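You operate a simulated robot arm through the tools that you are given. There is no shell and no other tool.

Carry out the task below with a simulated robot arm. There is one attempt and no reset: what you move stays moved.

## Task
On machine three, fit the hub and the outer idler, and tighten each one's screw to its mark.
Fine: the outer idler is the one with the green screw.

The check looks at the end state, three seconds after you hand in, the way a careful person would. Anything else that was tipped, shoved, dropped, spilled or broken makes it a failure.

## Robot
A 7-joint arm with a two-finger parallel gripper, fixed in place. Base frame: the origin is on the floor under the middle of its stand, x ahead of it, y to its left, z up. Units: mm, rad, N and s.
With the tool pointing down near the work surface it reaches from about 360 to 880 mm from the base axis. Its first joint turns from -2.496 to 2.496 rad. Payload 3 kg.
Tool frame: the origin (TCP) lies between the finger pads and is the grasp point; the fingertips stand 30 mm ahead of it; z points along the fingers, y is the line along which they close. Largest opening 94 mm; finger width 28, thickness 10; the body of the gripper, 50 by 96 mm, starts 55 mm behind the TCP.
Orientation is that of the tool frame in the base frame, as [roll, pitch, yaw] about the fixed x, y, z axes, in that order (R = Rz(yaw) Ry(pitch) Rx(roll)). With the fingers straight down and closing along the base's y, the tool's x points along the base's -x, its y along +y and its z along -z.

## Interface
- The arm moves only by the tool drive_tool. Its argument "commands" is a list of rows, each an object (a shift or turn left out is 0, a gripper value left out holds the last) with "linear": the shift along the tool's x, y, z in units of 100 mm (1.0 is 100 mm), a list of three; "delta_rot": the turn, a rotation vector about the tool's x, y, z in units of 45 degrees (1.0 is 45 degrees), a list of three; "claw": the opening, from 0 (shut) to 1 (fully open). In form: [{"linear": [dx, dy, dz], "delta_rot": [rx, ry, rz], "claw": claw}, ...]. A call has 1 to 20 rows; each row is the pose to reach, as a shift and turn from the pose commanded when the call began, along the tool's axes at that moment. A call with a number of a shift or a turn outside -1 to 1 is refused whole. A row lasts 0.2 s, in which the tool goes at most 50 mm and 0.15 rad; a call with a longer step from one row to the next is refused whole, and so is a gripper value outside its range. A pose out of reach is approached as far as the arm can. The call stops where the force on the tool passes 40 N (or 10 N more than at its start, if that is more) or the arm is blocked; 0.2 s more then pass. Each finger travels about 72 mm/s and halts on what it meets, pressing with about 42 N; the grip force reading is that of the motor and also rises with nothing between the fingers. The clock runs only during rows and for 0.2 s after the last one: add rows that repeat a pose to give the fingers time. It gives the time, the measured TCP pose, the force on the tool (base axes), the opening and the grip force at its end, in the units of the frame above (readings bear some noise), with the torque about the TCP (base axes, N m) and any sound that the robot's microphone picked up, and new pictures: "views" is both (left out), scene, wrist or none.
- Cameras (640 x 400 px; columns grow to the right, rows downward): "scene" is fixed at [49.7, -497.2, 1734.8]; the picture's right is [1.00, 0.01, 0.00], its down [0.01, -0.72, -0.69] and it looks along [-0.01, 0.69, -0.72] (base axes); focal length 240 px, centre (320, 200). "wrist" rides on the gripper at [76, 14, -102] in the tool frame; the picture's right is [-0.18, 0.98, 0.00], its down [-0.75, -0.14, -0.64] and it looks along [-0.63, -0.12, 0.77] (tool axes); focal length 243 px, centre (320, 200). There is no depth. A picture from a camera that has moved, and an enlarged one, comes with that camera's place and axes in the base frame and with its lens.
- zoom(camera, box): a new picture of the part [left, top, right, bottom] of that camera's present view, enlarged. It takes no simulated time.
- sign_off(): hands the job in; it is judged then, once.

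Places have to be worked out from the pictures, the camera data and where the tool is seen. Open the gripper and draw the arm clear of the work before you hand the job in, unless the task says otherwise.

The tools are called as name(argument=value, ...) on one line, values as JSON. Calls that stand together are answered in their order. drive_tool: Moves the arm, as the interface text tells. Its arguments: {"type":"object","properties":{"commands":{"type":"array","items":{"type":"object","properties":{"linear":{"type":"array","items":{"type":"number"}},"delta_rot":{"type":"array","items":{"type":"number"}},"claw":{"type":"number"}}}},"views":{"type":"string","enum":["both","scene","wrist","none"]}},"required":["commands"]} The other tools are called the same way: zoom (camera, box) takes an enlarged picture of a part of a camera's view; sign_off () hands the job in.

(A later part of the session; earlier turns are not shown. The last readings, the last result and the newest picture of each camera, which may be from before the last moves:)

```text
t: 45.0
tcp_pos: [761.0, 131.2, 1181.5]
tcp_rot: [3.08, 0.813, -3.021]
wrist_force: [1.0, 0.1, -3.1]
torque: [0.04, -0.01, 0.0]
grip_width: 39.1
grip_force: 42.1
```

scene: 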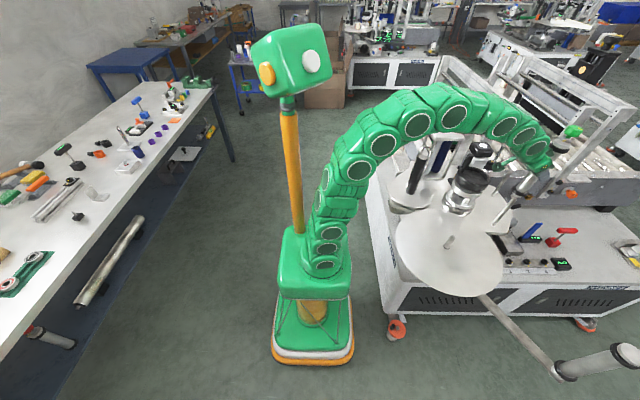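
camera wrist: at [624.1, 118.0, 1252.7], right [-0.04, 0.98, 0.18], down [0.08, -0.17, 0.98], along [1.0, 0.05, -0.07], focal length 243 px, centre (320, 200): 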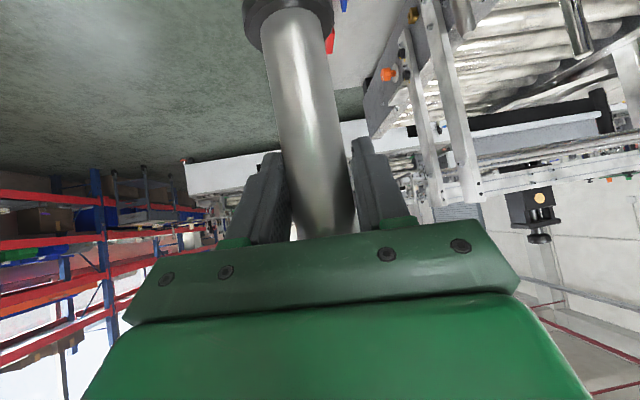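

Insertion is going smoothly. I'll continue lowering 20 mm per call, checking the forces.

drive_tool(commands=[{"linear": [0.024, -0.0015, 0.023], "claw": 0}, {"linear": [0.048, -0.003, 0.046], "claw": 0}, {"linear": [0.073, -0.0044, 0.069], "claw": 0}, {"linear": [0.097, -0.006, 0.092], "claw": 0}, {"linear": [0.121, -0.0074, 0.1145], "claw": 0}, {"linear": [0.145, -0.0088, 0.1374], "claw": 0}], views="none")

```text
t: 46.4
tcp_pos: [762.2, 132.6, 1158.7]
tcp_rot: [3.079, 0.809, -3.022]
wrist_force: [-1.9, -0.3, -3.9]
torque: [-0.02, 0.14, 0.0]
grip_width: 38.9
grip_force: 41.7
```

drive_tool(commands=[{"linear": [0.027, -0.001, 0.02], "claw": 0}, {"linear": [0.051, -0.0025, 0.043], "claw": 0}, {"linear": [0.076, -0.004, 0.066], "claw": 0}, {"linear": [0.1, -0.0055, 0.089], "claw": 0}, {"linear": [0.124, -0.007, 0.112], "claw": 0}, {"linear": [0.148, -0.0081, 0.1346], "claw": 0}], views="none")

```text
t: 47.8
tcp_pos: [761.0, 129.6, 1141.5]
tcp_rot: [3.079, 0.812, -3.022]
wrist_force: [-4.9, -1.0, -0.4]
torque: [-0.09, 0.19, -0.04]
grip_width: 39.2
grip_force: 42.1
```

The lateral force rose to about −5 N at the pin tip, which suggests the idler still leans slightly outward at the top. I'll correct with a small pitch and a shift of about 0.8 mm in −x before going deeper.

drive_tool(commands=[{"linear": [0.003, 0, -0.003], "delta_rot": [0, -0.005, 0], "claw": 0}, {"linear": [0.0055, 0.0003, -0.0058], "delta_rot": [0, -0.0102, 0], "claw": 0}, {"linear": [0.0055, 0.0003, -0.0058], "delta_rot": [0, -0.0102, 0], "claw": 0}], views="none")

```text
t: 48.6
tcp_pos: [760.2, 130.7, 1142.2]
tcp_rot: [3.078, 0.82, -3.021]
wrist_force: [6.6, -1.0, -3.6]
torque: [-0.09, -0.73, 0.03]
grip_width: 38.9
grip_force: 41.7
```

drive_tool(commands=[{"linear": [-0.0027, 0, 0.0029], "claw": 0}, {"linear": [-0.0027, 0, 0.0029], "claw": 0}], views="none")

```text
t: 49.2
tcp_pos: [762.3, 131.9, 1140.1]
tcp_rot: [3.077, 0.819, -3.021]
wrist_force: [-3.3, -2.8, -3.9]
torque: [-0.14, 0.19, 0.01]
grip_width: 39.4
grip_force: 42.5
```

The bore clearance is tight (only tenths of a mm), and forces are only about 3 N now. I'll continue down 8 mm with a slight −x/−y bias and check again.

drive_tool(commands=[{"linear": [0.011, -0.001, 0.007], "claw": 0}, {"linear": [0.026, -0.002, 0.02], "claw": 0}, {"linear": [0.04, -0.003, 0.034], "claw": 0}, {"linear": [0.058, -0.0045, 0.0537], "claw": 0}, {"linear": [0.058, -0.0045, 0.0537], "claw": 0}], views="none")

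```text
t: 50.4
tcp_pos: [761.3, 130.2, 1132.5]
tcp_rot: [3.078, 0.82, -3.02]
wrist_force: [-17.2, -5.1, 8.7]
torque: [-0.19, 0.47, 0.0]
grip_width: 39.1
grip_force: 42.0
```

The forces show the idler's top still leaning outward by about 1° relative to the pin. I'll rotate the tool about 1° with a compensating 1.6 mm radial shift, at constant height.

drive_tool(commands=[{"linear": [0.003, -0.0006, -0.003], "delta_rot": [0, -0.0056, 0], "claw": 0}, {"linear": [0.0055, -0.0012, -0.006], "delta_rot": [0, -0.0112, 0], "claw": 0}, {"linear": [0.0083, -0.0017, -0.009], "delta_rot": [0, -0.0168, 0], "claw": 0}, {"linear": [0.0111, -0.0023, -0.0121], "delta_rot": [0, -0.0223, 0], "claw": 0}, {"linear": [0.0111, -0.0023, -0.0121], "delta_rot": [0, -0.0223, 0], "claw": 0}], views="none")

```text
t: 51.6
tcp_pos: [758.7, 130.5, 1133.8]
tcp_rot: [3.078, 0.836, -3.022]
wrist_force: [1.9, -0.4, -2.9]
torque: [-0.01, -0.12, 0.02]
grip_width: 39.2
grip_force: 41.8
```

Lateral forces dropped to about 2 N. Lowering another 12 mm.

drive_tool(commands=[{"linear": [0.0175, -0.001, 0.0165], "claw": 0}, {"linear": [0.035, -0.002, 0.033], "claw": 0}, {"linear": [0.053, -0.003, 0.049], "claw": 0}, {"linear": [0.071, -0.0043, 0.065], "claw": 0}, {"linear": [0.088, -0.0054, 0.0814], "claw": 0}, {"linear": [0.088, -0.0054, 0.0814], "claw": 0}], views="none")

```text
t: 53.0
tcp_pos: [759.4, 130.3, 1120.2]
tcp_rot: [3.077, 0.837, -3.023]
wrist_force: [-2.4, -0.2, -4.1]
torque: [-0.01, 0.05, -0.01]
grip_width: 39.1
grip_force: 42.4
```

drive_tool(commands=[{"linear": [0.0182, -0.001, 0.0156], "delta_rot": [0, -0.001, 0], "claw": 0}, {"linear": [0.0364, -0.002, 0.0312], "delta_rot": [0, -0.002, 0], "claw": 0}, {"linear": [0.0546, -0.003, 0.0468], "delta_rot": [0, -0.003, 0], "claw": 0}, {"linear": [0.0728, -0.004, 0.0624], "delta_rot": [0, -0.004, 0], "claw": 0}, {"linear": [0.091, -0.0047, 0.0781], "delta_rot": [0, -0.005, 0], "claw": 0}, {"linear": [0.091, -0.0047, 0.0781], "delta_rot": [0, -0.005, 0], "claw": 0}], views="none")

```text
t: 54.4
tcp_pos: [758.7, 130.6, 1108.8]
tcp_rot: [3.075, 0.84, -3.023]
wrist_force: [0.3, 0.0, -2.9]
torque: [0.01, 0.03, 0.01]
grip_width: 39.3
grip_force: 41.5
```

Forces are near zero. Continuing down 15 mm.

drive_tool(commands=[{"linear": [0.0186, -0.001, 0.0166], "claw": 0}, {"linear": [0.037, -0.002, 0.0333], "claw": 0}, {"linear": [0.056, -0.003, 0.05], "claw": 0}, {"linear": [0.0745, -0.0044, 0.0666], "claw": 0}, {"linear": [0.093, -0.0055, 0.083], "claw": 0}, {"linear": [0.1117, -0.0066, 0.0999], "claw": 0}], views="both")

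```text
t: 55.8
tcp_pos: [758.8, 131.2, 1094.1]
tcp_rot: [3.076, 0.842, -3.026]
wrist_force: [-19.6, -13.7, 7.6]
torque: [-0.16, -0.19, -0.02]
grip_width: 39.1
grip_force: 42.0
camera wrist: at [629.6, 122.2, 1107.2], right [-0.04, 0.98, 0.18], down [0.05, -0.18, 0.98], along [1.0, 0.05, -0.04], focal length 243 px, centre (320, 200)
```

scene: 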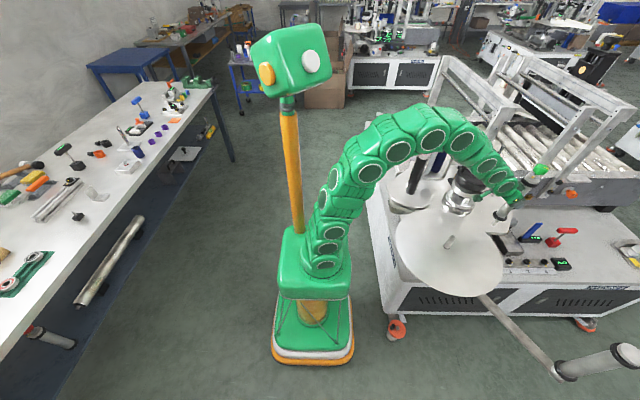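
wrist: 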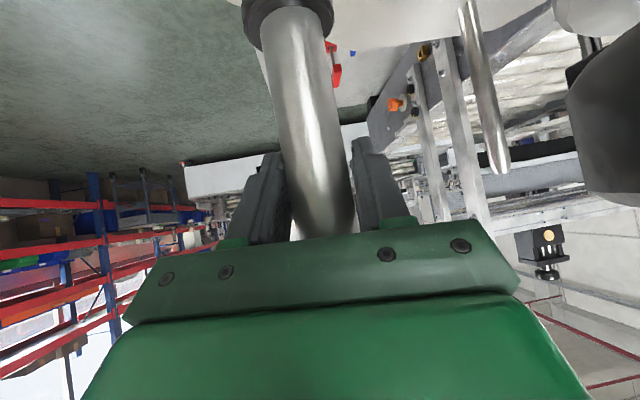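

Forces jumped to about 24 N lateral. I'll look closely for the cause before moving.

zoom(camera="scene", box=[440, 130, 570, 240])

zoom(camera="scene", box=[500, 155, 560, 235])

zoom(camera="wrist", box=[400, 0, 640, 200])

```text
3.64 times, centred on (505, 185) of scene
camera zoom: at [49.7, -497.2, 1734.8], right [1.0, 0.01, 0.0], down [0.01, -0.72, -0.69], along [-0.01, 0.69, -0.72], focal length 874 px, centre (-353, 254)
```

zoom: 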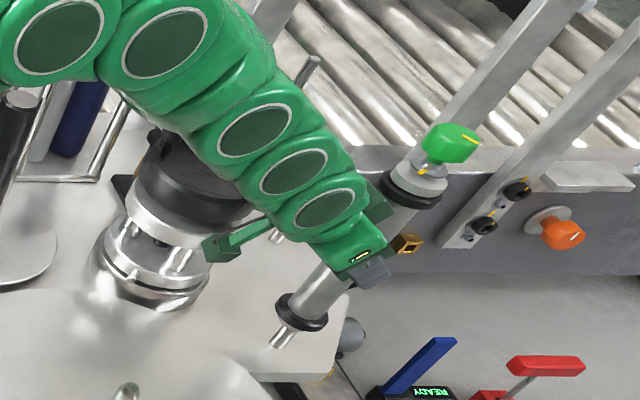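

```text
5.00 times, centred on (530, 195) of scene
camera zoom: at [49.7, -497.2, 1734.8], right [1.0, 0.01, 0.0], down [0.01, -0.72, -0.69], along [-0.01, 0.69, -0.72], focal length 1202 px, centre (-730, 225)
```

zoom: 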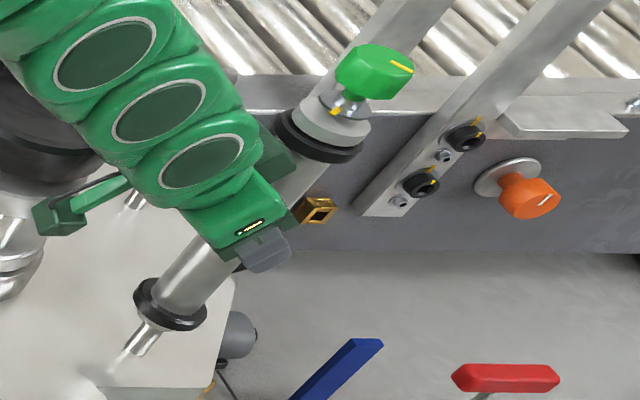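

```text
2.00 times, centred on (520, 100) of wrist
camera zoom: at [629.6, 122.2, 1107.2], right [-0.04, 0.98, 0.18], down [0.05, -0.18, 0.98], along [1.0, 0.05, -0.04], focal length 485 px, centre (-80, 400)
```

zoom: 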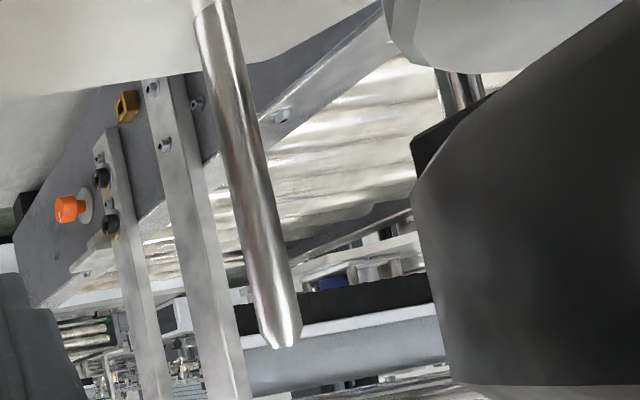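

No outside collision is visible; the load acts at the pin tip inside the bore. I'll back up 1 mm and nudge the upper end about 0.5 mm in −x and 0.35 mm in −y while keeping the bottom in place.

drive_tool(commands=[{"linear": [-0.0074, 0.0004, -0.0067], "claw": 0}, {"linear": [-0.0055, -0.001, -0.0085], "delta_rot": [-0.0015, -0.0028, 0.0013], "claw": 0}, {"linear": [-0.0039, -0.0022, -0.0108], "delta_rot": [-0.003, -0.0057, 0.0027], "claw": 0}, {"linear": [-0.0039, -0.0022, -0.0108], "delta_rot": [-0.003, -0.0057, 0.0027], "claw": 0}], views="none")

```text
t: 56.8
tcp_pos: [758.6, 130.3, 1094.5]
tcp_rot: [3.069, 0.843, -3.027]
wrist_force: [0.3, 0.4, -3.1]
torque: [0.0, 0.02, -0.01]
grip_width: 39.3
grip_force: 41.7
```

Relieved completely. Lowering in 6 mm increments.

drive_tool(commands=[{"linear": [0.0112, -0.0007, 0.0099], "claw": 0}, {"linear": [0.0224, -0.0014, 0.0198], "claw": 0}, {"linear": [0.0336, -0.0022, 0.0298], "claw": 0}, {"linear": [0.0449, -0.0029, 0.0397], "claw": 0}, {"linear": [0.0449, -0.0029, 0.0397], "claw": 0}], views="none")

```text
t: 58.0
tcp_pos: [757.9, 130.7, 1089.0]
tcp_rot: [3.072, 0.844, -3.026]
wrist_force: [-22.4, -6.0, 5.2]
torque: [0.01, -0.08, -0.06]
grip_width: 39.3
grip_force: 41.8
```

The contact at the tip is back, so the top still leans outward. A high-zoom check of the lean angle against the pin direction will tell how much to correct.

zoom(camera="scene", box=[488, 202, 518, 226])

zoom(camera="scene", box=[525, 155, 559, 190])

```text
16.00 times, centred on (503, 214) of scene
camera zoom: at [49.7, -497.2, 1734.8], right [1.0, 0.01, 0.0], down [0.01, -0.72, -0.69], along [-0.01, 0.69, -0.72], focal length 3845 px, centre (-2608, -24)
```

zoom: 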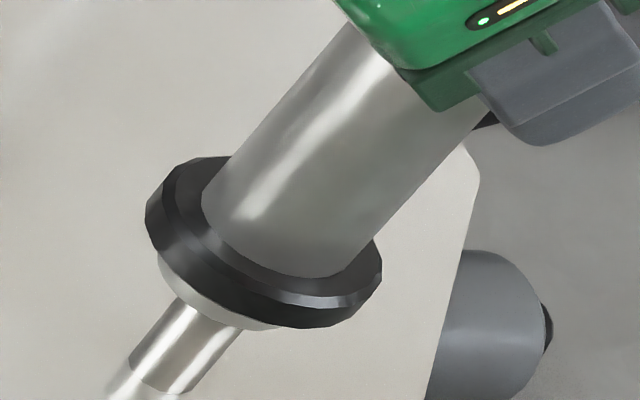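

```text
11.43 times, centred on (542, 172) of scene
camera zoom: at [49.7, -497.2, 1734.8], right [1.0, 0.01, 0.0], down [0.01, -0.72, -0.69], along [-0.01, 0.69, -0.72], focal length 2746 px, centre (-2217, 514)
```

zoom: 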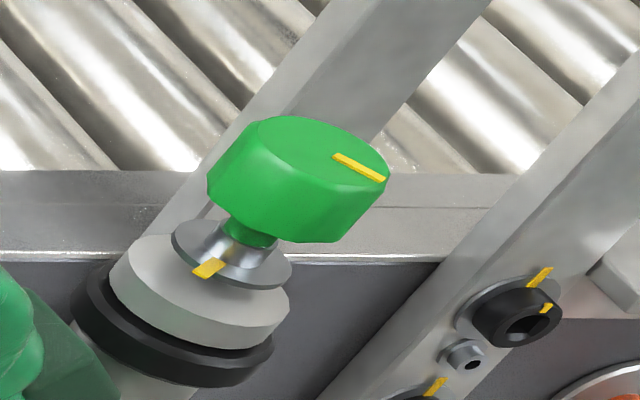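

The high-zoom views confirm about 1.2° outward lean. I'll rotate about 0.7° more (top inward) about the bottom end and raise 1 mm to relieve.

drive_tool(commands=[{"linear": [-0.0037, -0.0002, -0.0105], "delta_rot": [-0.0004, -0.0038, 0.0004], "claw": 0}, {"linear": [-0.002, -0.0004, -0.0125], "delta_rot": [-0.0008, -0.0077, 0.0008], "claw": 0}, {"linear": [0.0, -0.0006, -0.0147], "delta_rot": [-0.0012, -0.0115, 0.0012], "claw": 0}, {"linear": [0.0016, -0.0008, -0.0169], "delta_rot": [-0.0017, -0.0153, 0.0015], "claw": 0}, {"linear": [0.0016, -0.0008, -0.0169], "delta_rot": [-0.0017, -0.0153, 0.0015], "claw": 0}], views="none")

```text
t: 59.2
tcp_pos: [757.5, 129.3, 1090.0]
tcp_rot: [3.066, 0.858, -3.03]
wrist_force: [0.8, -0.9, -3.6]
torque: [0.0, 0.0, -0.04]
grip_width: 39.3
grip_force: 42.0
```

drive_tool(commands=[{"linear": [0.0121, -0.0008, 0.0104], "claw": 0}, {"linear": [0.0242, -0.0016, 0.0209], "claw": 0}, {"linear": [0.0363, -0.0024, 0.0313], "claw": 0}, {"linear": [0.0484, -0.0032, 0.0418], "claw": 0}, {"linear": [0.0605, -0.004, 0.0522], "claw": 0}, {"linear": [0.0605, -0.004, 0.0522], "claw": 0}], views="none")

```text
t: 60.6
tcp_pos: [756.7, 129.3, 1081.3]
tcp_rot: [3.067, 0.857, -3.029]
wrist_force: [0.2, 0.2, -3.8]
torque: [0.0, 0.0, 0.0]
grip_width: 39.2
grip_force: 42.2
```

Zero lateral force now. Continuing down 12 mm.

drive_tool(commands=[{"linear": [0.0182, -0.0012, 0.0156], "claw": 0}, {"linear": [0.0363, -0.0024, 0.0313], "claw": 0}, {"linear": [0.0545, -0.0036, 0.047], "claw": 0}, {"linear": [0.0726, -0.0048, 0.0626], "claw": 0}, {"linear": [0.0908, -0.006, 0.0783], "claw": 0}, {"linear": [0.0908, -0.006, 0.0783], "claw": 0}], views="none")

```text
t: 62.0
tcp_pos: [756.5, 130.2, 1070.0]
tcp_rot: [3.065, 0.858, -3.03]
wrist_force: [3.1, -1.9, -4.0]
torque: [-0.2, -0.32, 0.0]
grip_width: 39.3
grip_force: 42.4
```

drive_tool(commands=[{"linear": [0.0176, -0.002, 0.0163], "claw": 0}, {"linear": [0.0357, -0.0033, 0.032], "claw": 0}, {"linear": [0.0539, -0.0046, 0.0476], "claw": 0}, {"linear": [0.072, -0.0058, 0.0632], "claw": 0}, {"linear": [0.0902, -0.0071, 0.0788], "claw": 0}, {"linear": [0.0902, -0.0071, 0.0788], "claw": 0}], views="none")

```text
t: 63.4
tcp_pos: [756.9, 130.0, 1057.3]
tcp_rot: [3.067, 0.856, -3.03]
wrist_force: [-0.3, 0.5, -3.8]
torque: [-0.02, 0.02, 0.01]
grip_width: 39.0
grip_force: 42.0
```

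Nearly down. I'll check the remaining gap visually.

zoom(camera="scene", box=[480, 208, 514, 234])

zoom(camera="scene", box=[440, 130, 570, 240])

```text
15.38 times, centred on (497, 221) of scene
camera zoom: at [49.7, -497.2, 1734.8], right [1.0, 0.01, 0.0], down [0.01, -0.72, -0.69], along [-0.01, 0.69, -0.72], focal length 3697 px, centre (-2403, -123)
```

zoom: 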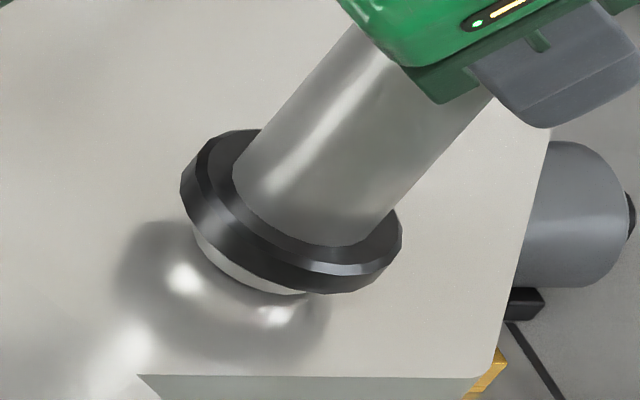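

```text
3.64 times, centred on (505, 185) of scene
camera zoom: at [49.7, -497.2, 1734.8], right [1.0, 0.01, 0.0], down [0.01, -0.72, -0.69], along [-0.01, 0.69, -0.72], focal length 874 px, centre (-353, 254)
```

zoom: 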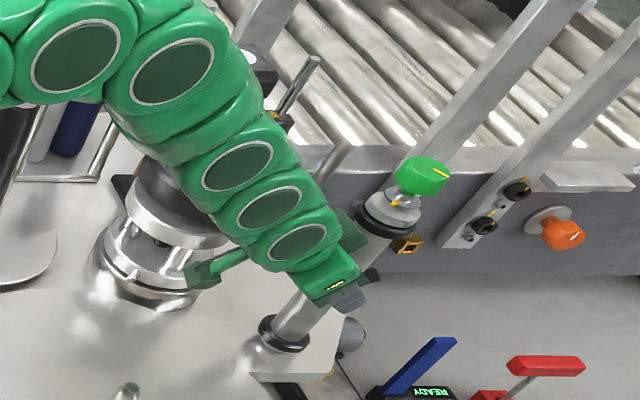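

Only a few mm remain. I'll lower gently until the plate takes the load.

drive_tool(commands=[{"linear": [0.0121, -0.0008, 0.0104], "claw": 0}, {"linear": [0.0242, -0.0016, 0.0209], "claw": 0}, {"linear": [0.0363, -0.0024, 0.0313], "claw": 0}, {"linear": [0.0454, -0.003, 0.0391], "claw": 0}, {"linear": [0.0454, -0.003, 0.0391], "claw": 0}], views="none")

```text
t: 64.6
tcp_pos: [756.3, 129.6, 1053.3]
tcp_rot: [3.065, 0.858, -3.03]
wrist_force: [-1.1, 1.2, 24.4]
torque: [-0.07, -0.43, 0.03]
grip_width: 39.5
grip_force: 41.8
```

The idler is seated on the plate (about 27 N downward contact). I'll ease off, then open the gripper.

drive_tool(commands=[{"linear": [-0.0113, 0.0008, -0.0098], "claw": 0}, {"linear": [-0.0113, 0.0008, -0.0098], "claw": 0}], views="none")

drive_tool(commands=[{"claw": 0.55}, {"claw": 0.8}, {"claw": 1.0}, {"claw": 1.0}], views="both")

```text
t: 65.2
tcp_pos: [756.1, 128.9, 1052.1]
tcp_rot: [3.066, 0.857, -3.031]
wrist_force: [2.7, 3.2, 14.8]
torque: [0.12, -0.63, 0.08]
grip_width: 39.1
grip_force: 42.6
```

```text
t: 66.2
tcp_pos: [757.1, 128.6, 1052.5]
tcp_rot: [3.066, 0.855, -3.031]
wrist_force: [-0.3, -0.5, -0.8]
torque: [-0.03, 0.0, 0.0]
grip_width: 93.9
grip_force: 0.1
camera wrist: at [628.2, 120.5, 1063.8], right [-0.04, 0.98, 0.19], down [0.04, -0.19, 0.98], along [1.0, 0.05, -0.03], focal length 243 px, centre (320, 200)
```

scene: 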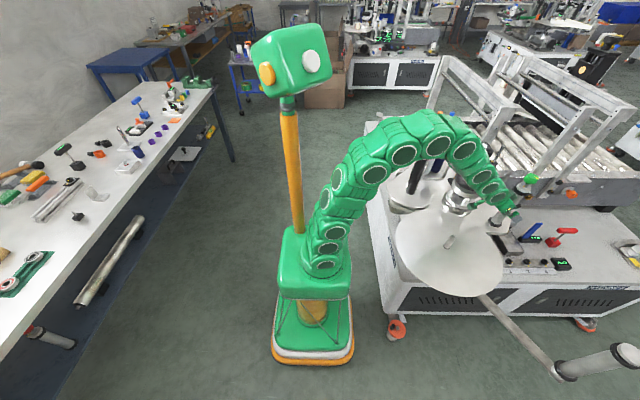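
wrist: 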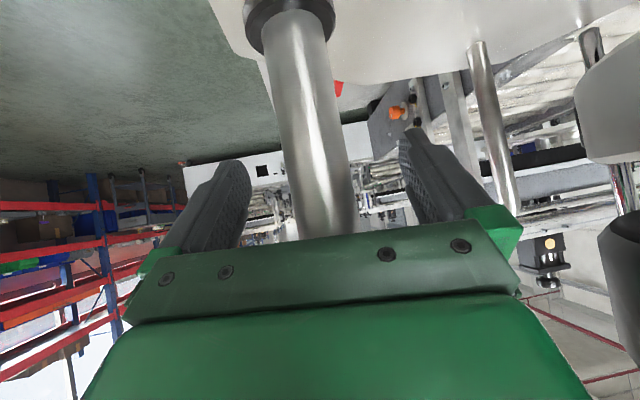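

Released. I'll retract along the tool axis, up and inward.

drive_tool(commands=[{"linear": [0, 0, -0.3], "claw": 1}, {"linear": [0, 0, -0.6], "claw": 1}, {"linear": [0, 0, -0.95], "claw": 1}, {"linear": [0, 0, -0.95], "claw": 1}], views="both")

zoom(camera="scene", box=[480, 150, 560, 240])

zoom(camera="wrist", box=[240, 0, 420, 240])

```text
t: 67.2
tcp_pos: [685.1, 114.3, 1114.0]
tcp_rot: [3.068, 0.858, -3.029]
wrist_force: [0.3, -1.0, -0.1]
torque: [-0.01, 0.04, 0.01]
grip_width: 94.0
grip_force: 0.0
camera wrist: at [556.1, 105.0, 1125.1], right [-0.04, 0.98, 0.19], down [0.04, -0.19, 0.98], along [1.0, 0.05, -0.03], focal length 243 px, centre (320, 200)
```

scene: 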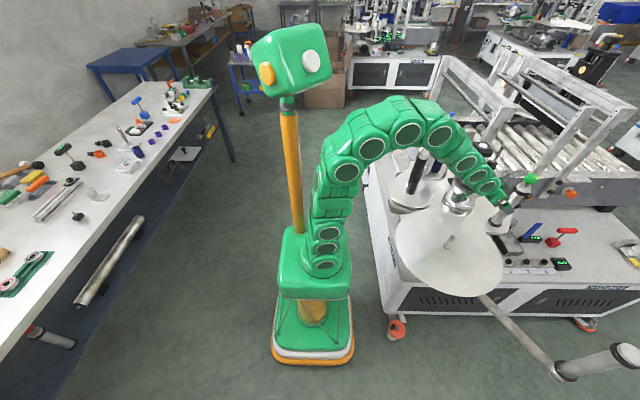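
wrist: 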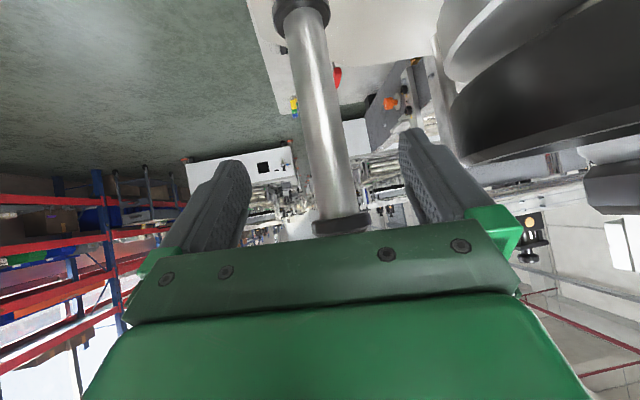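

```text
4.44 times, centred on (520, 195) of scene
camera zoom: at [49.7, -497.2, 1734.8], right [1.0, 0.01, 0.0], down [0.01, -0.72, -0.69], along [-0.01, 0.69, -0.72], focal length 1068 px, centre (-569, 222)
```

zoom: 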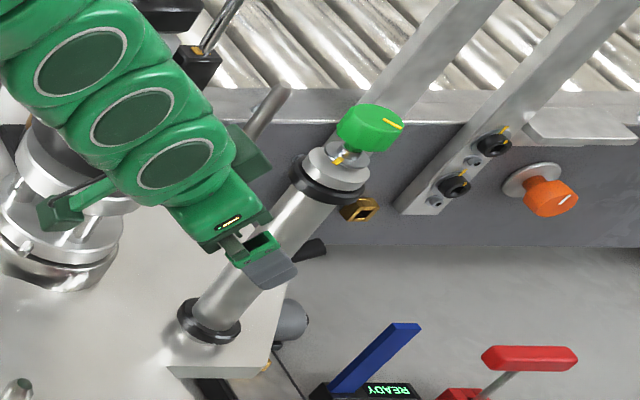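

```text
1.67 times, centred on (330, 120) of wrist
camera zoom: at [556.1, 105.0, 1125.1], right [-0.04, 0.98, 0.19], down [0.04, -0.19, 0.98], along [1.0, 0.05, -0.03], focal length 404 px, centre (303, 333)
```

zoom: 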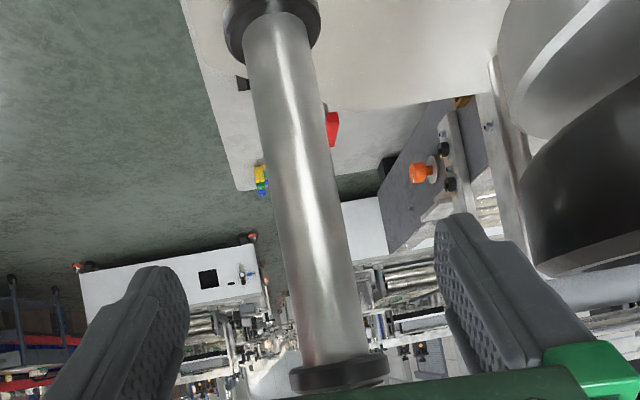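

The idler is fully seated on its pin. Now for its screw, I'll zoom in on the knob to read the pointer and mark.

zoom(camera="scene", box=[508, 158, 538, 186])

```text
14.29 times, centred on (523, 172) of scene
camera zoom: at [49.7, -497.2, 1734.8], right [1.0, 0.01, 0.0], down [0.01, -0.72, -0.69], along [-0.01, 0.69, -0.72], focal length 3433 px, centre (-2580, 600)
```

zoom: 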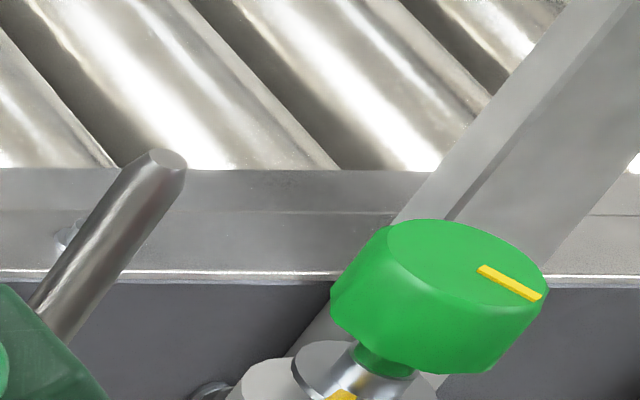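

The knob top is at z≈1201 and its pointer is at about −52° azimuth; the mark is about 70–80° clockwise from there. I'll raise, then set a 32° tilt with the tool yawed so one clockwise stroke can cover the whole turn.

drive_tool(commands=[{"linear": [-0.25, 0.015, -0.2]}, {"linear": [-0.5, 0.03, -0.4]}, {"linear": [-0.75, 0.045, -0.6]}, {"linear": [-0.986, 0.062, -0.783]}, {"linear": [-0.986, 0.062, -0.783]}], views="none")

drive_tool(commands=[{"linear": [0, 0, 0], "delta_rot": [-0.083, 0.065, -0.112]}, {"linear": [0, 0, 0], "delta_rot": [-0.166, 0.13, -0.224]}, {"linear": [0, 0, 0], "delta_rot": [-0.249, 0.195, -0.336]}, {"linear": [0, 0, 0], "delta_rot": [-0.332, 0.26, -0.448]}, {"linear": [0, 0, 0], "delta_rot": [-0.415, 0.325, -0.56]}, {"linear": [0, 0, 0], "delta_rot": [-0.4976, 0.3891, -0.6712]}, {"linear": [0, 0, 0], "delta_rot": [-0.4976, 0.3891, -0.6712]}], views="both")

```text
t: 68.4
tcp_pos: [691.2, 113.6, 1241.6]
tcp_rot: [3.067, 0.857, -3.03]
wrist_force: [0.6, 0.0, 0.4]
torque: [0.0, -0.01, 0.02]
grip_width: 94.0
grip_force: 0.2
```

```text
t: 70.0
tcp_pos: [690.7, 115.7, 1241.6]
tcp_rot: [3.14, 0.555, -2.321]
wrist_force: [-0.3, -0.3, -0.4]
torque: [0.0, 0.03, -0.03]
grip_width: 94.0
grip_force: 0.0
camera wrist: at [598.4, 37.4, 1288.6], right [-0.61, 0.78, 0.1], down [0.31, 0.12, 0.94], along [0.73, 0.61, -0.32], focal length 243 px, centre (320, 200)
```

scene: 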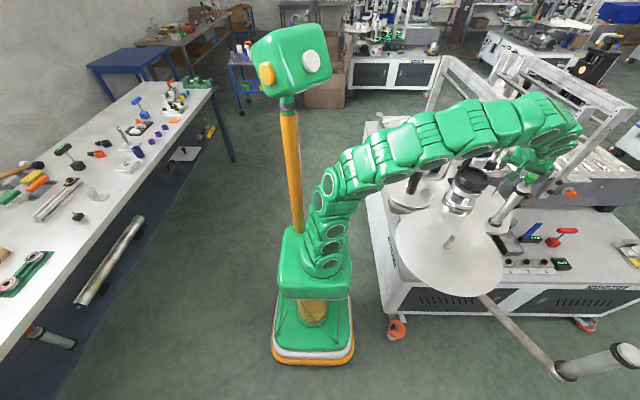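
wrist: 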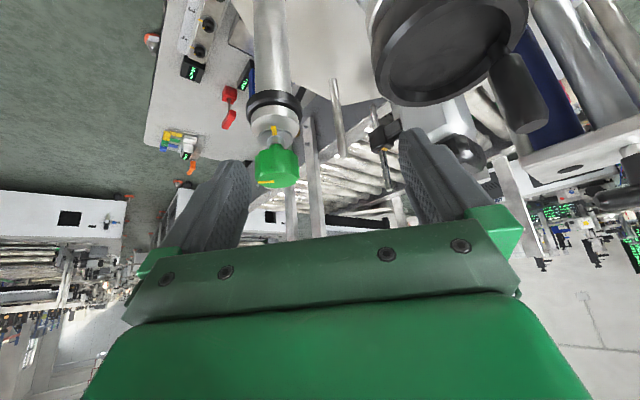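

zoom(camera="wrist", box=[240, 100, 320, 200])

zoom(camera="scene", box=[440, 110, 600, 240])

```text
4.00 times, centred on (280, 150) of wrist
camera zoom: at [598.4, 37.4, 1288.6], right [-0.61, 0.78, 0.1], down [0.31, 0.12, 0.94], along [0.73, 0.61, -0.32], focal length 970 px, centre (480, 400)
```

zoom: 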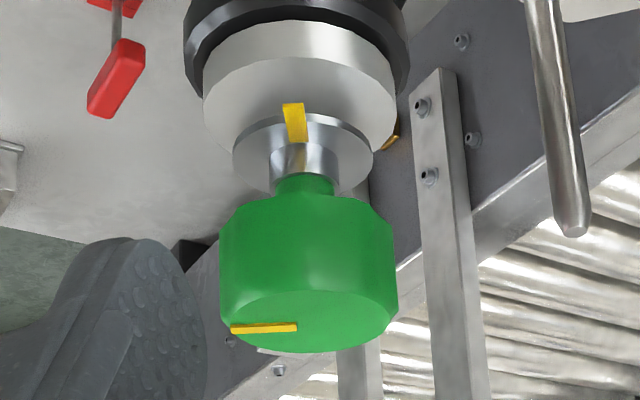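

```text
3.08 times, centred on (520, 175) of scene
camera zoom: at [49.7, -497.2, 1734.8], right [1.0, 0.01, 0.0], down [0.01, -0.72, -0.69], along [-0.01, 0.69, -0.72], focal length 739 px, centre (-295, 277)
```

zoom: 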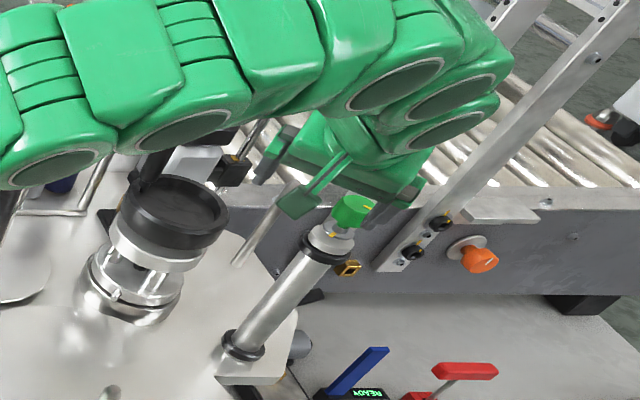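

Reading the angles in two views: pointer at about −50°, mark at about −144°, so the screw needs roughly 94° clockwise. I'll move the open gripper above the knob at z≈1248.

drive_tool(commands=[{"linear": [-0.03, 0, -0.051]}, {"linear": [-0.26, -0.2, 0.08]}, {"linear": [-0.53, -0.419, 0.258]}, {"linear": [-0.53, -0.419, 0.258]}], views="both")

zoom(camera="wrist", box=[220, 0, 420, 240])

```text
t: 71.0
tcp_pos: [763.7, 129.4, 1245.9]
tcp_rot: [3.139, 0.557, -2.322]
wrist_force: [-0.3, -0.1, -0.1]
torque: [-0.01, 0.04, -0.03]
grip_width: 93.8
grip_force: 0.0
camera wrist: at [669.6, 51.0, 1294.8], right [-0.61, 0.78, 0.1], down [0.31, 0.12, 0.94], along [0.73, 0.61, -0.32], focal length 243 px, centre (320, 200)
```

scene: 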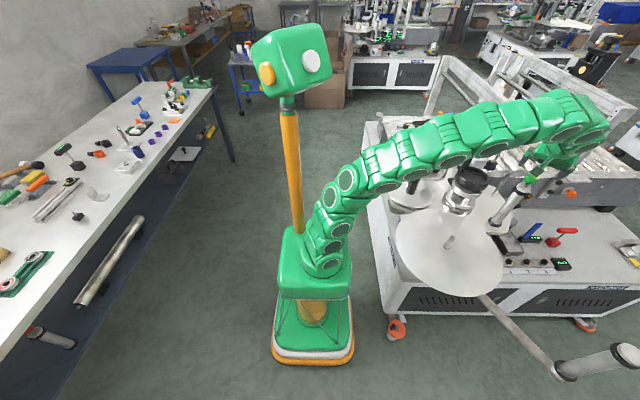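
wrist: 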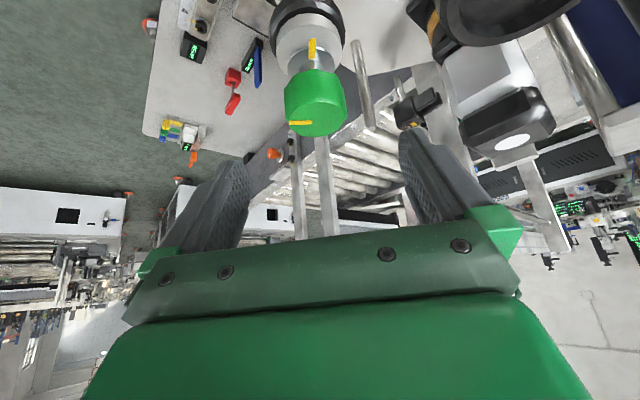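

```text
1.67 times, centred on (320, 120) of wrist
camera zoom: at [669.6, 51.0, 1294.8], right [-0.61, 0.78, 0.1], down [0.31, 0.12, 0.94], along [0.73, 0.61, -0.32], focal length 404 px, centre (320, 333)
```

zoom: 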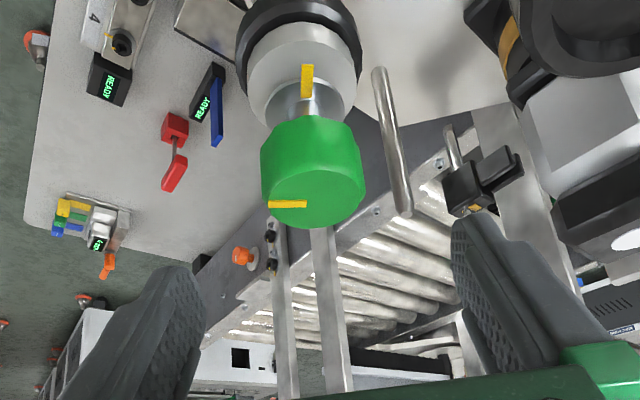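

The knob is about 3 mm to the +y side of the tool axis. I'll correct that and descend straight down so the fingers straddle the knob.

drive_tool(commands=[{"linear": [0.0016, 0.0284, -0.001]}, {"linear": [0.086, 0.0284, 0.135]}, {"linear": [0.17, 0.0284, 0.27]}, {"linear": [0.2545, 0.0284, 0.407]}, {"linear": [0.2545, 0.0284, 0.407]}], views="both")

zoom(camera="wrist", box=[220, 60, 420, 240])

zoom(camera="scene", box=[500, 150, 550, 190])

```text
t: 72.2
tcp_pos: [760.8, 131.4, 1198.5]
tcp_rot: [3.14, 0.559, -2.321]
wrist_force: [0.4, 0.0, 0.5]
torque: [-0.02, -0.01, 0.01]
grip_width: 94.1
grip_force: 0.1
camera wrist: at [668.7, 53.1, 1246.0], right [-0.61, 0.78, 0.1], down [0.31, 0.12, 0.94], along [0.73, 0.61, -0.32], focal length 243 px, centre (320, 200)
```

scene: 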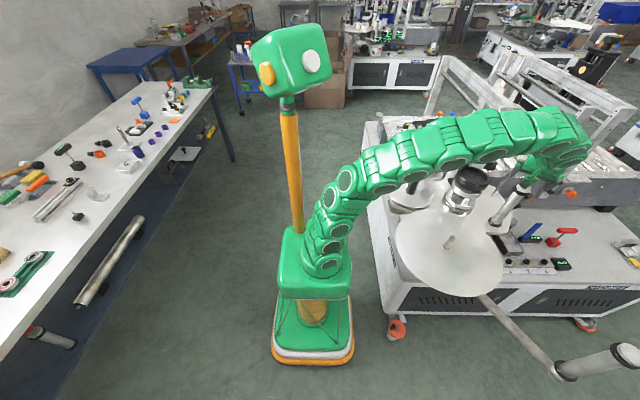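
wrist: 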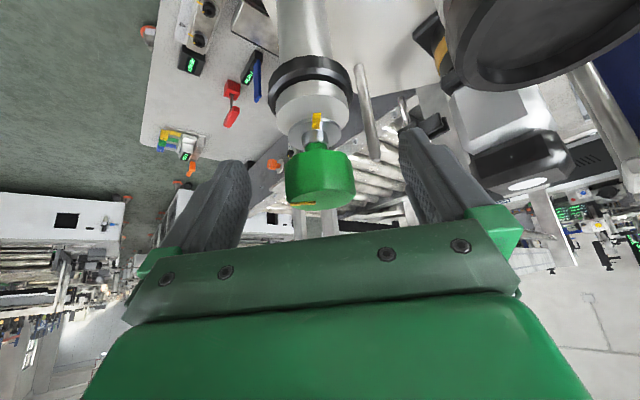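

```text
2.22 times, centred on (320, 150) of wrist
camera zoom: at [668.7, 53.1, 1246.0], right [-0.61, 0.78, 0.1], down [0.31, 0.12, 0.94], along [0.73, 0.61, -0.32], focal length 539 px, centre (320, 311)
```

zoom: 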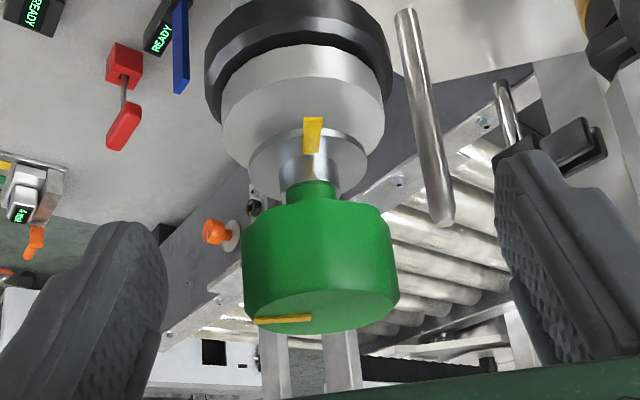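

```text
10.00 times, centred on (525, 170) of scene
camera zoom: at [49.7, -497.2, 1734.8], right [1.0, 0.01, 0.0], down [0.01, -0.72, -0.69], along [-0.01, 0.69, -0.72], focal length 2403 px, centre (-1730, 500)
```

zoom: 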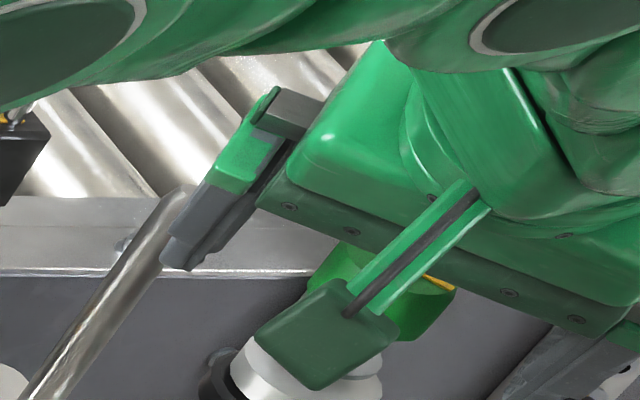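

The knob is well centred between the fingers. Closing on it.

drive_tool(commands=[{"claw": 0.6}, {"claw": 0.3}, {"claw": 0.0}, {"claw": 0.0}, {"claw": 0.0}], views="wrist")

zoom(camera="wrist", box=[240, 60, 400, 240])

```text
t: 73.4
tcp_pos: [761.7, 129.8, 1198.6]
tcp_rot: [3.138, 0.559, -2.324]
wrist_force: [-0.8, -0.3, 2.8]
torque: [-0.14, 0.15, -0.01]
grip_width: 35.0
grip_force: 41.6
camera wrist: at [668.7, 53.0, 1246.3], right [-0.61, 0.78, 0.1], down [0.31, 0.12, 0.94], along [0.73, 0.61, -0.32], focal length 243 px, centre (320, 200)
```

wrist: 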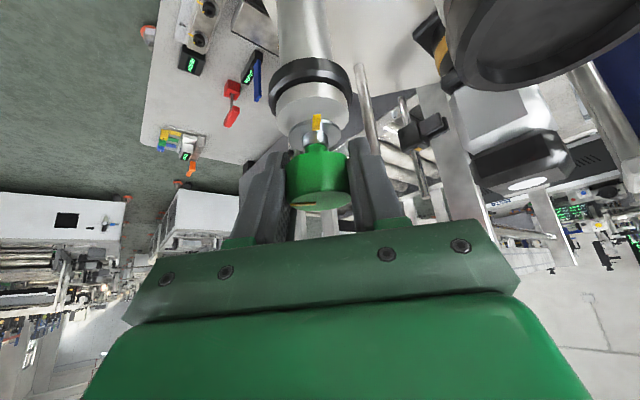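

```text
2.22 times, centred on (320, 150) of wrist
camera zoom: at [668.7, 53.0, 1246.3], right [-0.61, 0.78, 0.1], down [0.31, 0.12, 0.94], along [0.73, 0.61, -0.32], focal length 539 px, centre (320, 311)
```

zoom: 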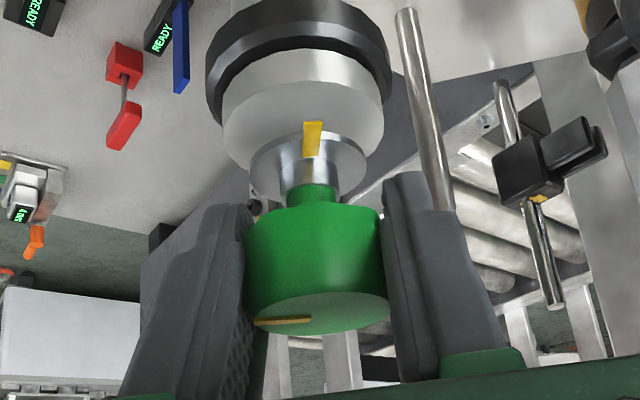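

Gripped (35 mm). I'll turn 30° clockwise about the vertical axis and check whether the knob turns relative to the washer mark.

drive_tool(commands=[{"delta_rot": [0.0442, 0, 0.0707], "claw": 0}, {"delta_rot": [0.0884, 0, 0.1413], "claw": 0}, {"delta_rot": [0.1768, 0, 0.2826], "claw": 0}, {"delta_rot": [0.2652, 0, 0.4239], "claw": 0}, {"delta_rot": [0.3536, 0, 0.5652], "claw": 0}, {"delta_rot": [0.3536, 0, 0.5652], "claw": 0}], views="both")

zoom(camera="wrist", box=[240, 60, 400, 240])

```text
t: 74.8
tcp_pos: [761.0, 132.2, 1199.5]
tcp_rot: [3.139, 0.558, -2.848]
wrist_force: [-0.8, -0.1, 0.7]
torque: [0.09, -0.11, -0.04]
grip_width: 34.9
grip_force: 41.5
camera wrist: at [642.0, 109.8, 1246.2], right [-0.14, 0.99, 0.1], down [0.33, -0.05, 0.94], along [0.94, 0.16, -0.32], focal length 243 px, centre (320, 200)
```

scene: 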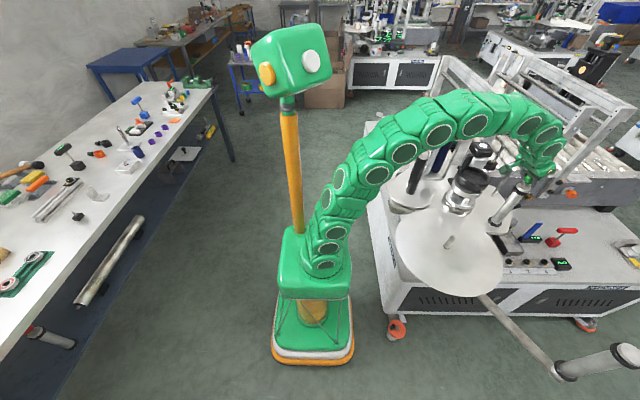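
wrist: 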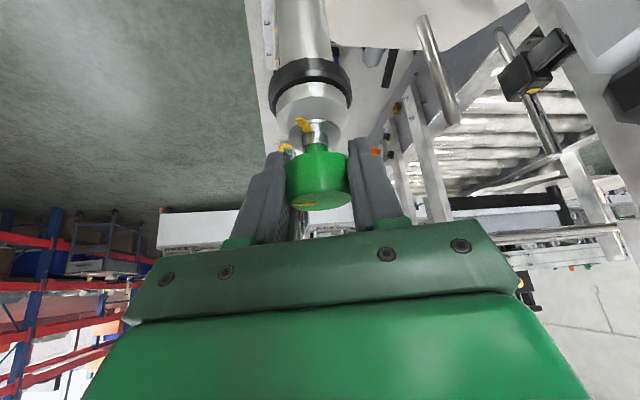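

```text
2.22 times, centred on (320, 150) of wrist
camera zoom: at [642.0, 109.8, 1246.2], right [-0.14, 0.99, 0.1], down [0.33, -0.05, 0.94], along [0.94, 0.16, -0.32], focal length 539 px, centre (320, 311)
```

zoom: 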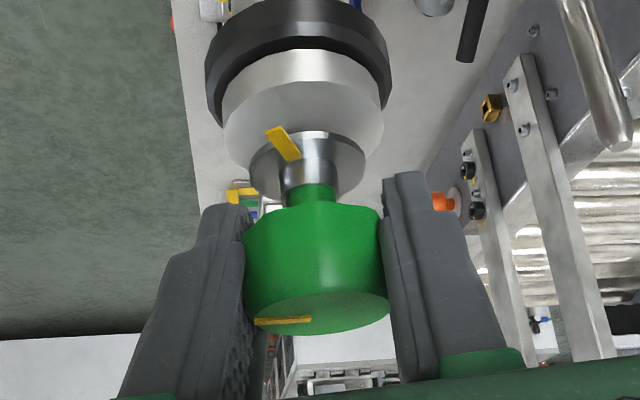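

The washer mark stayed put in the room while the knob turned with the gripper, so the screw is turning properly. Continuing another 30° clockwise.

drive_tool(commands=[{"delta_rot": [0.0442, 0, 0.0707], "claw": 0}, {"delta_rot": [0.0884, 0, 0.1413], "claw": 0}, {"delta_rot": [0.1768, 0, 0.2826], "claw": 0}, {"delta_rot": [0.2652, 0, 0.4239], "claw": 0}, {"delta_rot": [0.3536, 0, 0.5652], "claw": 0}, {"delta_rot": [0.3536, 0, 0.5652], "claw": 0}], views="wrist")

zoom(camera="wrist", box=[270, 100, 370, 220])

```text
t: 76.2
tcp_pos: [760.7, 130.4, 1199.3]
tcp_rot: [3.14, 0.559, 2.913]
wrist_force: [-0.7, -0.2, 5.7]
torque: [-0.01, 0.09, -0.05]
grip_width: 34.8
grip_force: 42.3
camera wrist: at [646.8, 171.1, 1246.2], right [0.37, 0.92, 0.1], down [0.26, -0.21, 0.94], along [0.89, -0.33, -0.32], focal length 243 px, centre (320, 200)
```

wrist: 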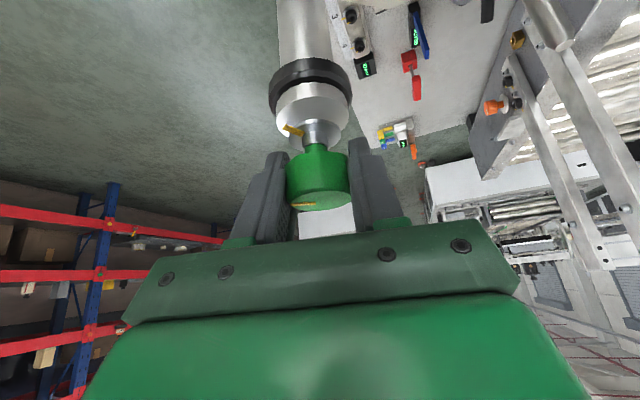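

```text
3.33 times, centred on (320, 160) of wrist
camera zoom: at [646.8, 171.1, 1246.2], right [0.37, 0.92, 0.1], down [0.26, -0.21, 0.94], along [0.89, -0.33, -0.32], focal length 809 px, centre (320, 333)
```

zoom: 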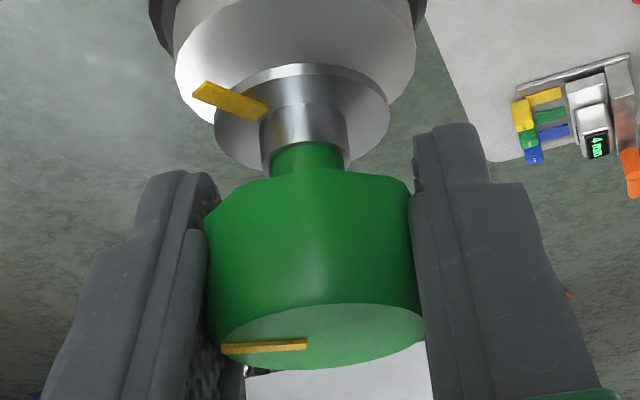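

About 60° done, roughly 30–34° remaining. Continuing 20° more with the same grip.

drive_tool(commands=[{"delta_rot": [0.059, 0, 0.0942], "claw": 0}, {"delta_rot": [0.1179, 0, 0.1884], "claw": 0}, {"delta_rot": [0.1768, 0, 0.2826], "claw": 0}, {"delta_rot": [0.2357, 0, 0.3768], "claw": 0}, {"delta_rot": [0.2357, 0, 0.3768], "claw": 0}], views="both")

zoom(camera="wrist", box=[270, 100, 370, 220])

```text
t: 77.4
tcp_pos: [759.5, 130.7, 1198.5]
tcp_rot: [-3.139, 0.557, 2.564]
wrist_force: [3.4, 0.9, 11.8]
torque: [0.29, -0.04, -0.09]
grip_width: 34.8
grip_force: 42.1
camera wrist: at [667.3, 207.2, 1246.5], right [0.67, 0.74, 0.1], down [0.17, -0.28, 0.94], along [0.72, -0.61, -0.32], focal length 243 px, centre (320, 200)
```

scene: 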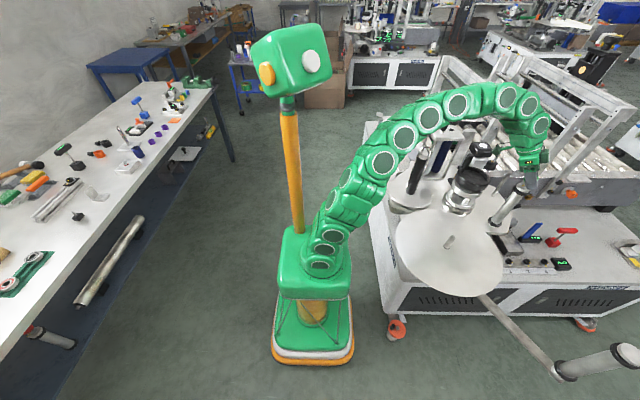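
wrist: 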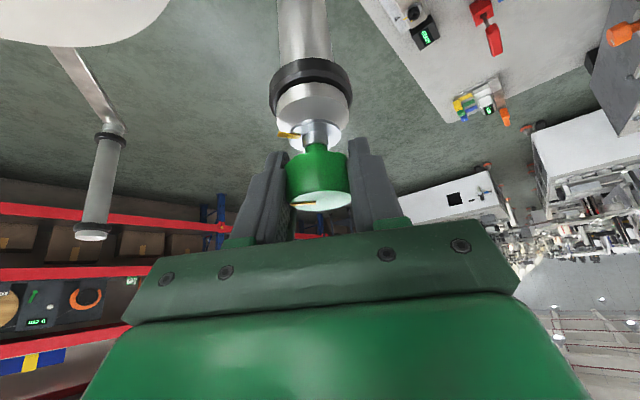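

```text
3.33 times, centred on (320, 160) of wrist
camera zoom: at [667.3, 207.2, 1246.5], right [0.67, 0.74, 0.1], down [0.17, -0.28, 0.94], along [0.72, -0.61, -0.32], focal length 809 px, centre (320, 333)
```

zoom: 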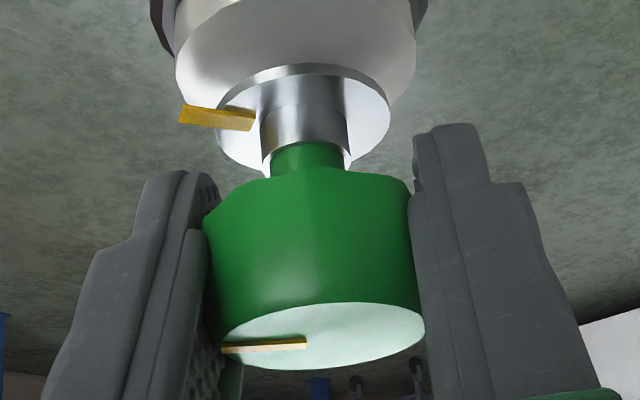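

About 80° turned; roughly 12–16° should remain. I'll turn 10° more, then release and re-measure from a direction where the mark faces the camera.

drive_tool(commands=[{"delta_rot": [0.059, 0, 0.0942], "claw": 0}, {"delta_rot": [0.1179, 0, 0.1884], "claw": 0}, {"delta_rot": [0.1179, 0, 0.1884], "claw": 0}], views="none")

```text
t: 78.2
tcp_pos: [759.0, 130.9, 1199.8]
tcp_rot: [-3.141, 0.559, 2.391]
wrist_force: [3.2, -1.9, 9.6]
torque: [0.05, -0.16, -0.04]
grip_width: 34.8
grip_force: 42.2
```

drive_tool(commands=[{"claw": 0.4}, {"claw": 0.7}, {"claw": 1.0}, {"claw": 1.0}], views="none")

drive_tool(commands=[{"delta_rot": [-0.0786, 0, -0.1256]}, {"delta_rot": [-0.1572, 0, -0.2512]}, {"delta_rot": [-0.2358, 0, -0.3768]}, {"delta_rot": [-0.3144, 0, -0.5024]}, {"delta_rot": [-0.393, 0, -0.628]}, {"delta_rot": [-0.4715, 0, -0.7536]}], views="none")

drive_tool(commands=[{"delta_rot": [-0.0786, 0, -0.1256]}, {"delta_rot": [-0.1572, 0, -0.2512]}, {"delta_rot": [-0.2358, 0, -0.3768]}, {"delta_rot": [-0.3144, 0, -0.5024]}, {"delta_rot": [-0.393, 0, -0.628]}, {"delta_rot": [-0.4715, 0, -0.7536]}], views="wrist")

zoom(camera="wrist", box=[270, 100, 370, 220])

```text
t: 79.2
tcp_pos: [760.7, 132.9, 1198.2]
tcp_rot: [-3.14, 0.558, 2.392]
wrist_force: [-0.2, 0.4, 0.7]
torque: [0.01, -0.01, -0.03]
grip_width: 93.9
grip_force: 0.1
```

```text
t: 80.6
tcp_pos: [760.0, 131.8, 1199.6]
tcp_rot: [3.141, 0.558, 3.091]
wrist_force: [-0.1, 0.1, 0.0]
torque: [-0.03, -0.01, -0.02]
grip_width: 93.7
grip_force: 0.0
```

```text
t: 82.0
tcp_pos: [760.0, 131.1, 1199.3]
tcp_rot: [-3.141, 0.558, -2.494]
wrist_force: [0.2, -0.5, 0.3]
torque: [0.05, -0.02, 0.02]
grip_width: 94.2
grip_force: 0.1
camera wrist: at [655.3, 70.2, 1246.6], right [-0.47, 0.88, 0.1], down [0.32, 0.07, 0.94], along [0.82, 0.47, -0.32], focal length 243 px, centre (320, 200)
```

wrist: 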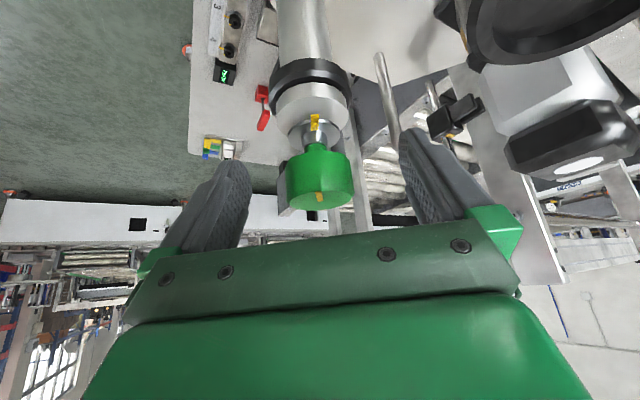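

```text
3.33 times, centred on (320, 160) of wrist
camera zoom: at [655.3, 70.2, 1246.6], right [-0.47, 0.88, 0.1], down [0.32, 0.07, 0.94], along [0.82, 0.47, -0.32], focal length 809 px, centre (320, 333)
```

zoom: 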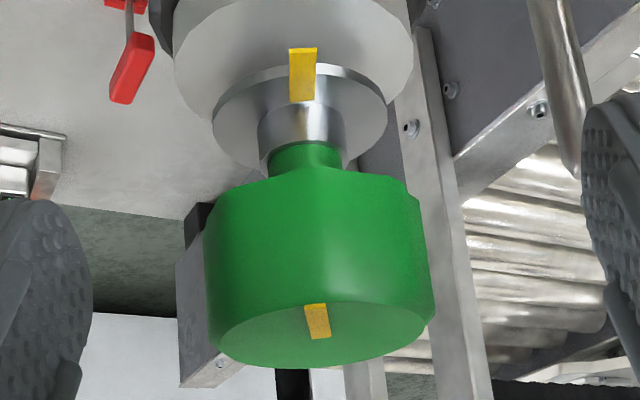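

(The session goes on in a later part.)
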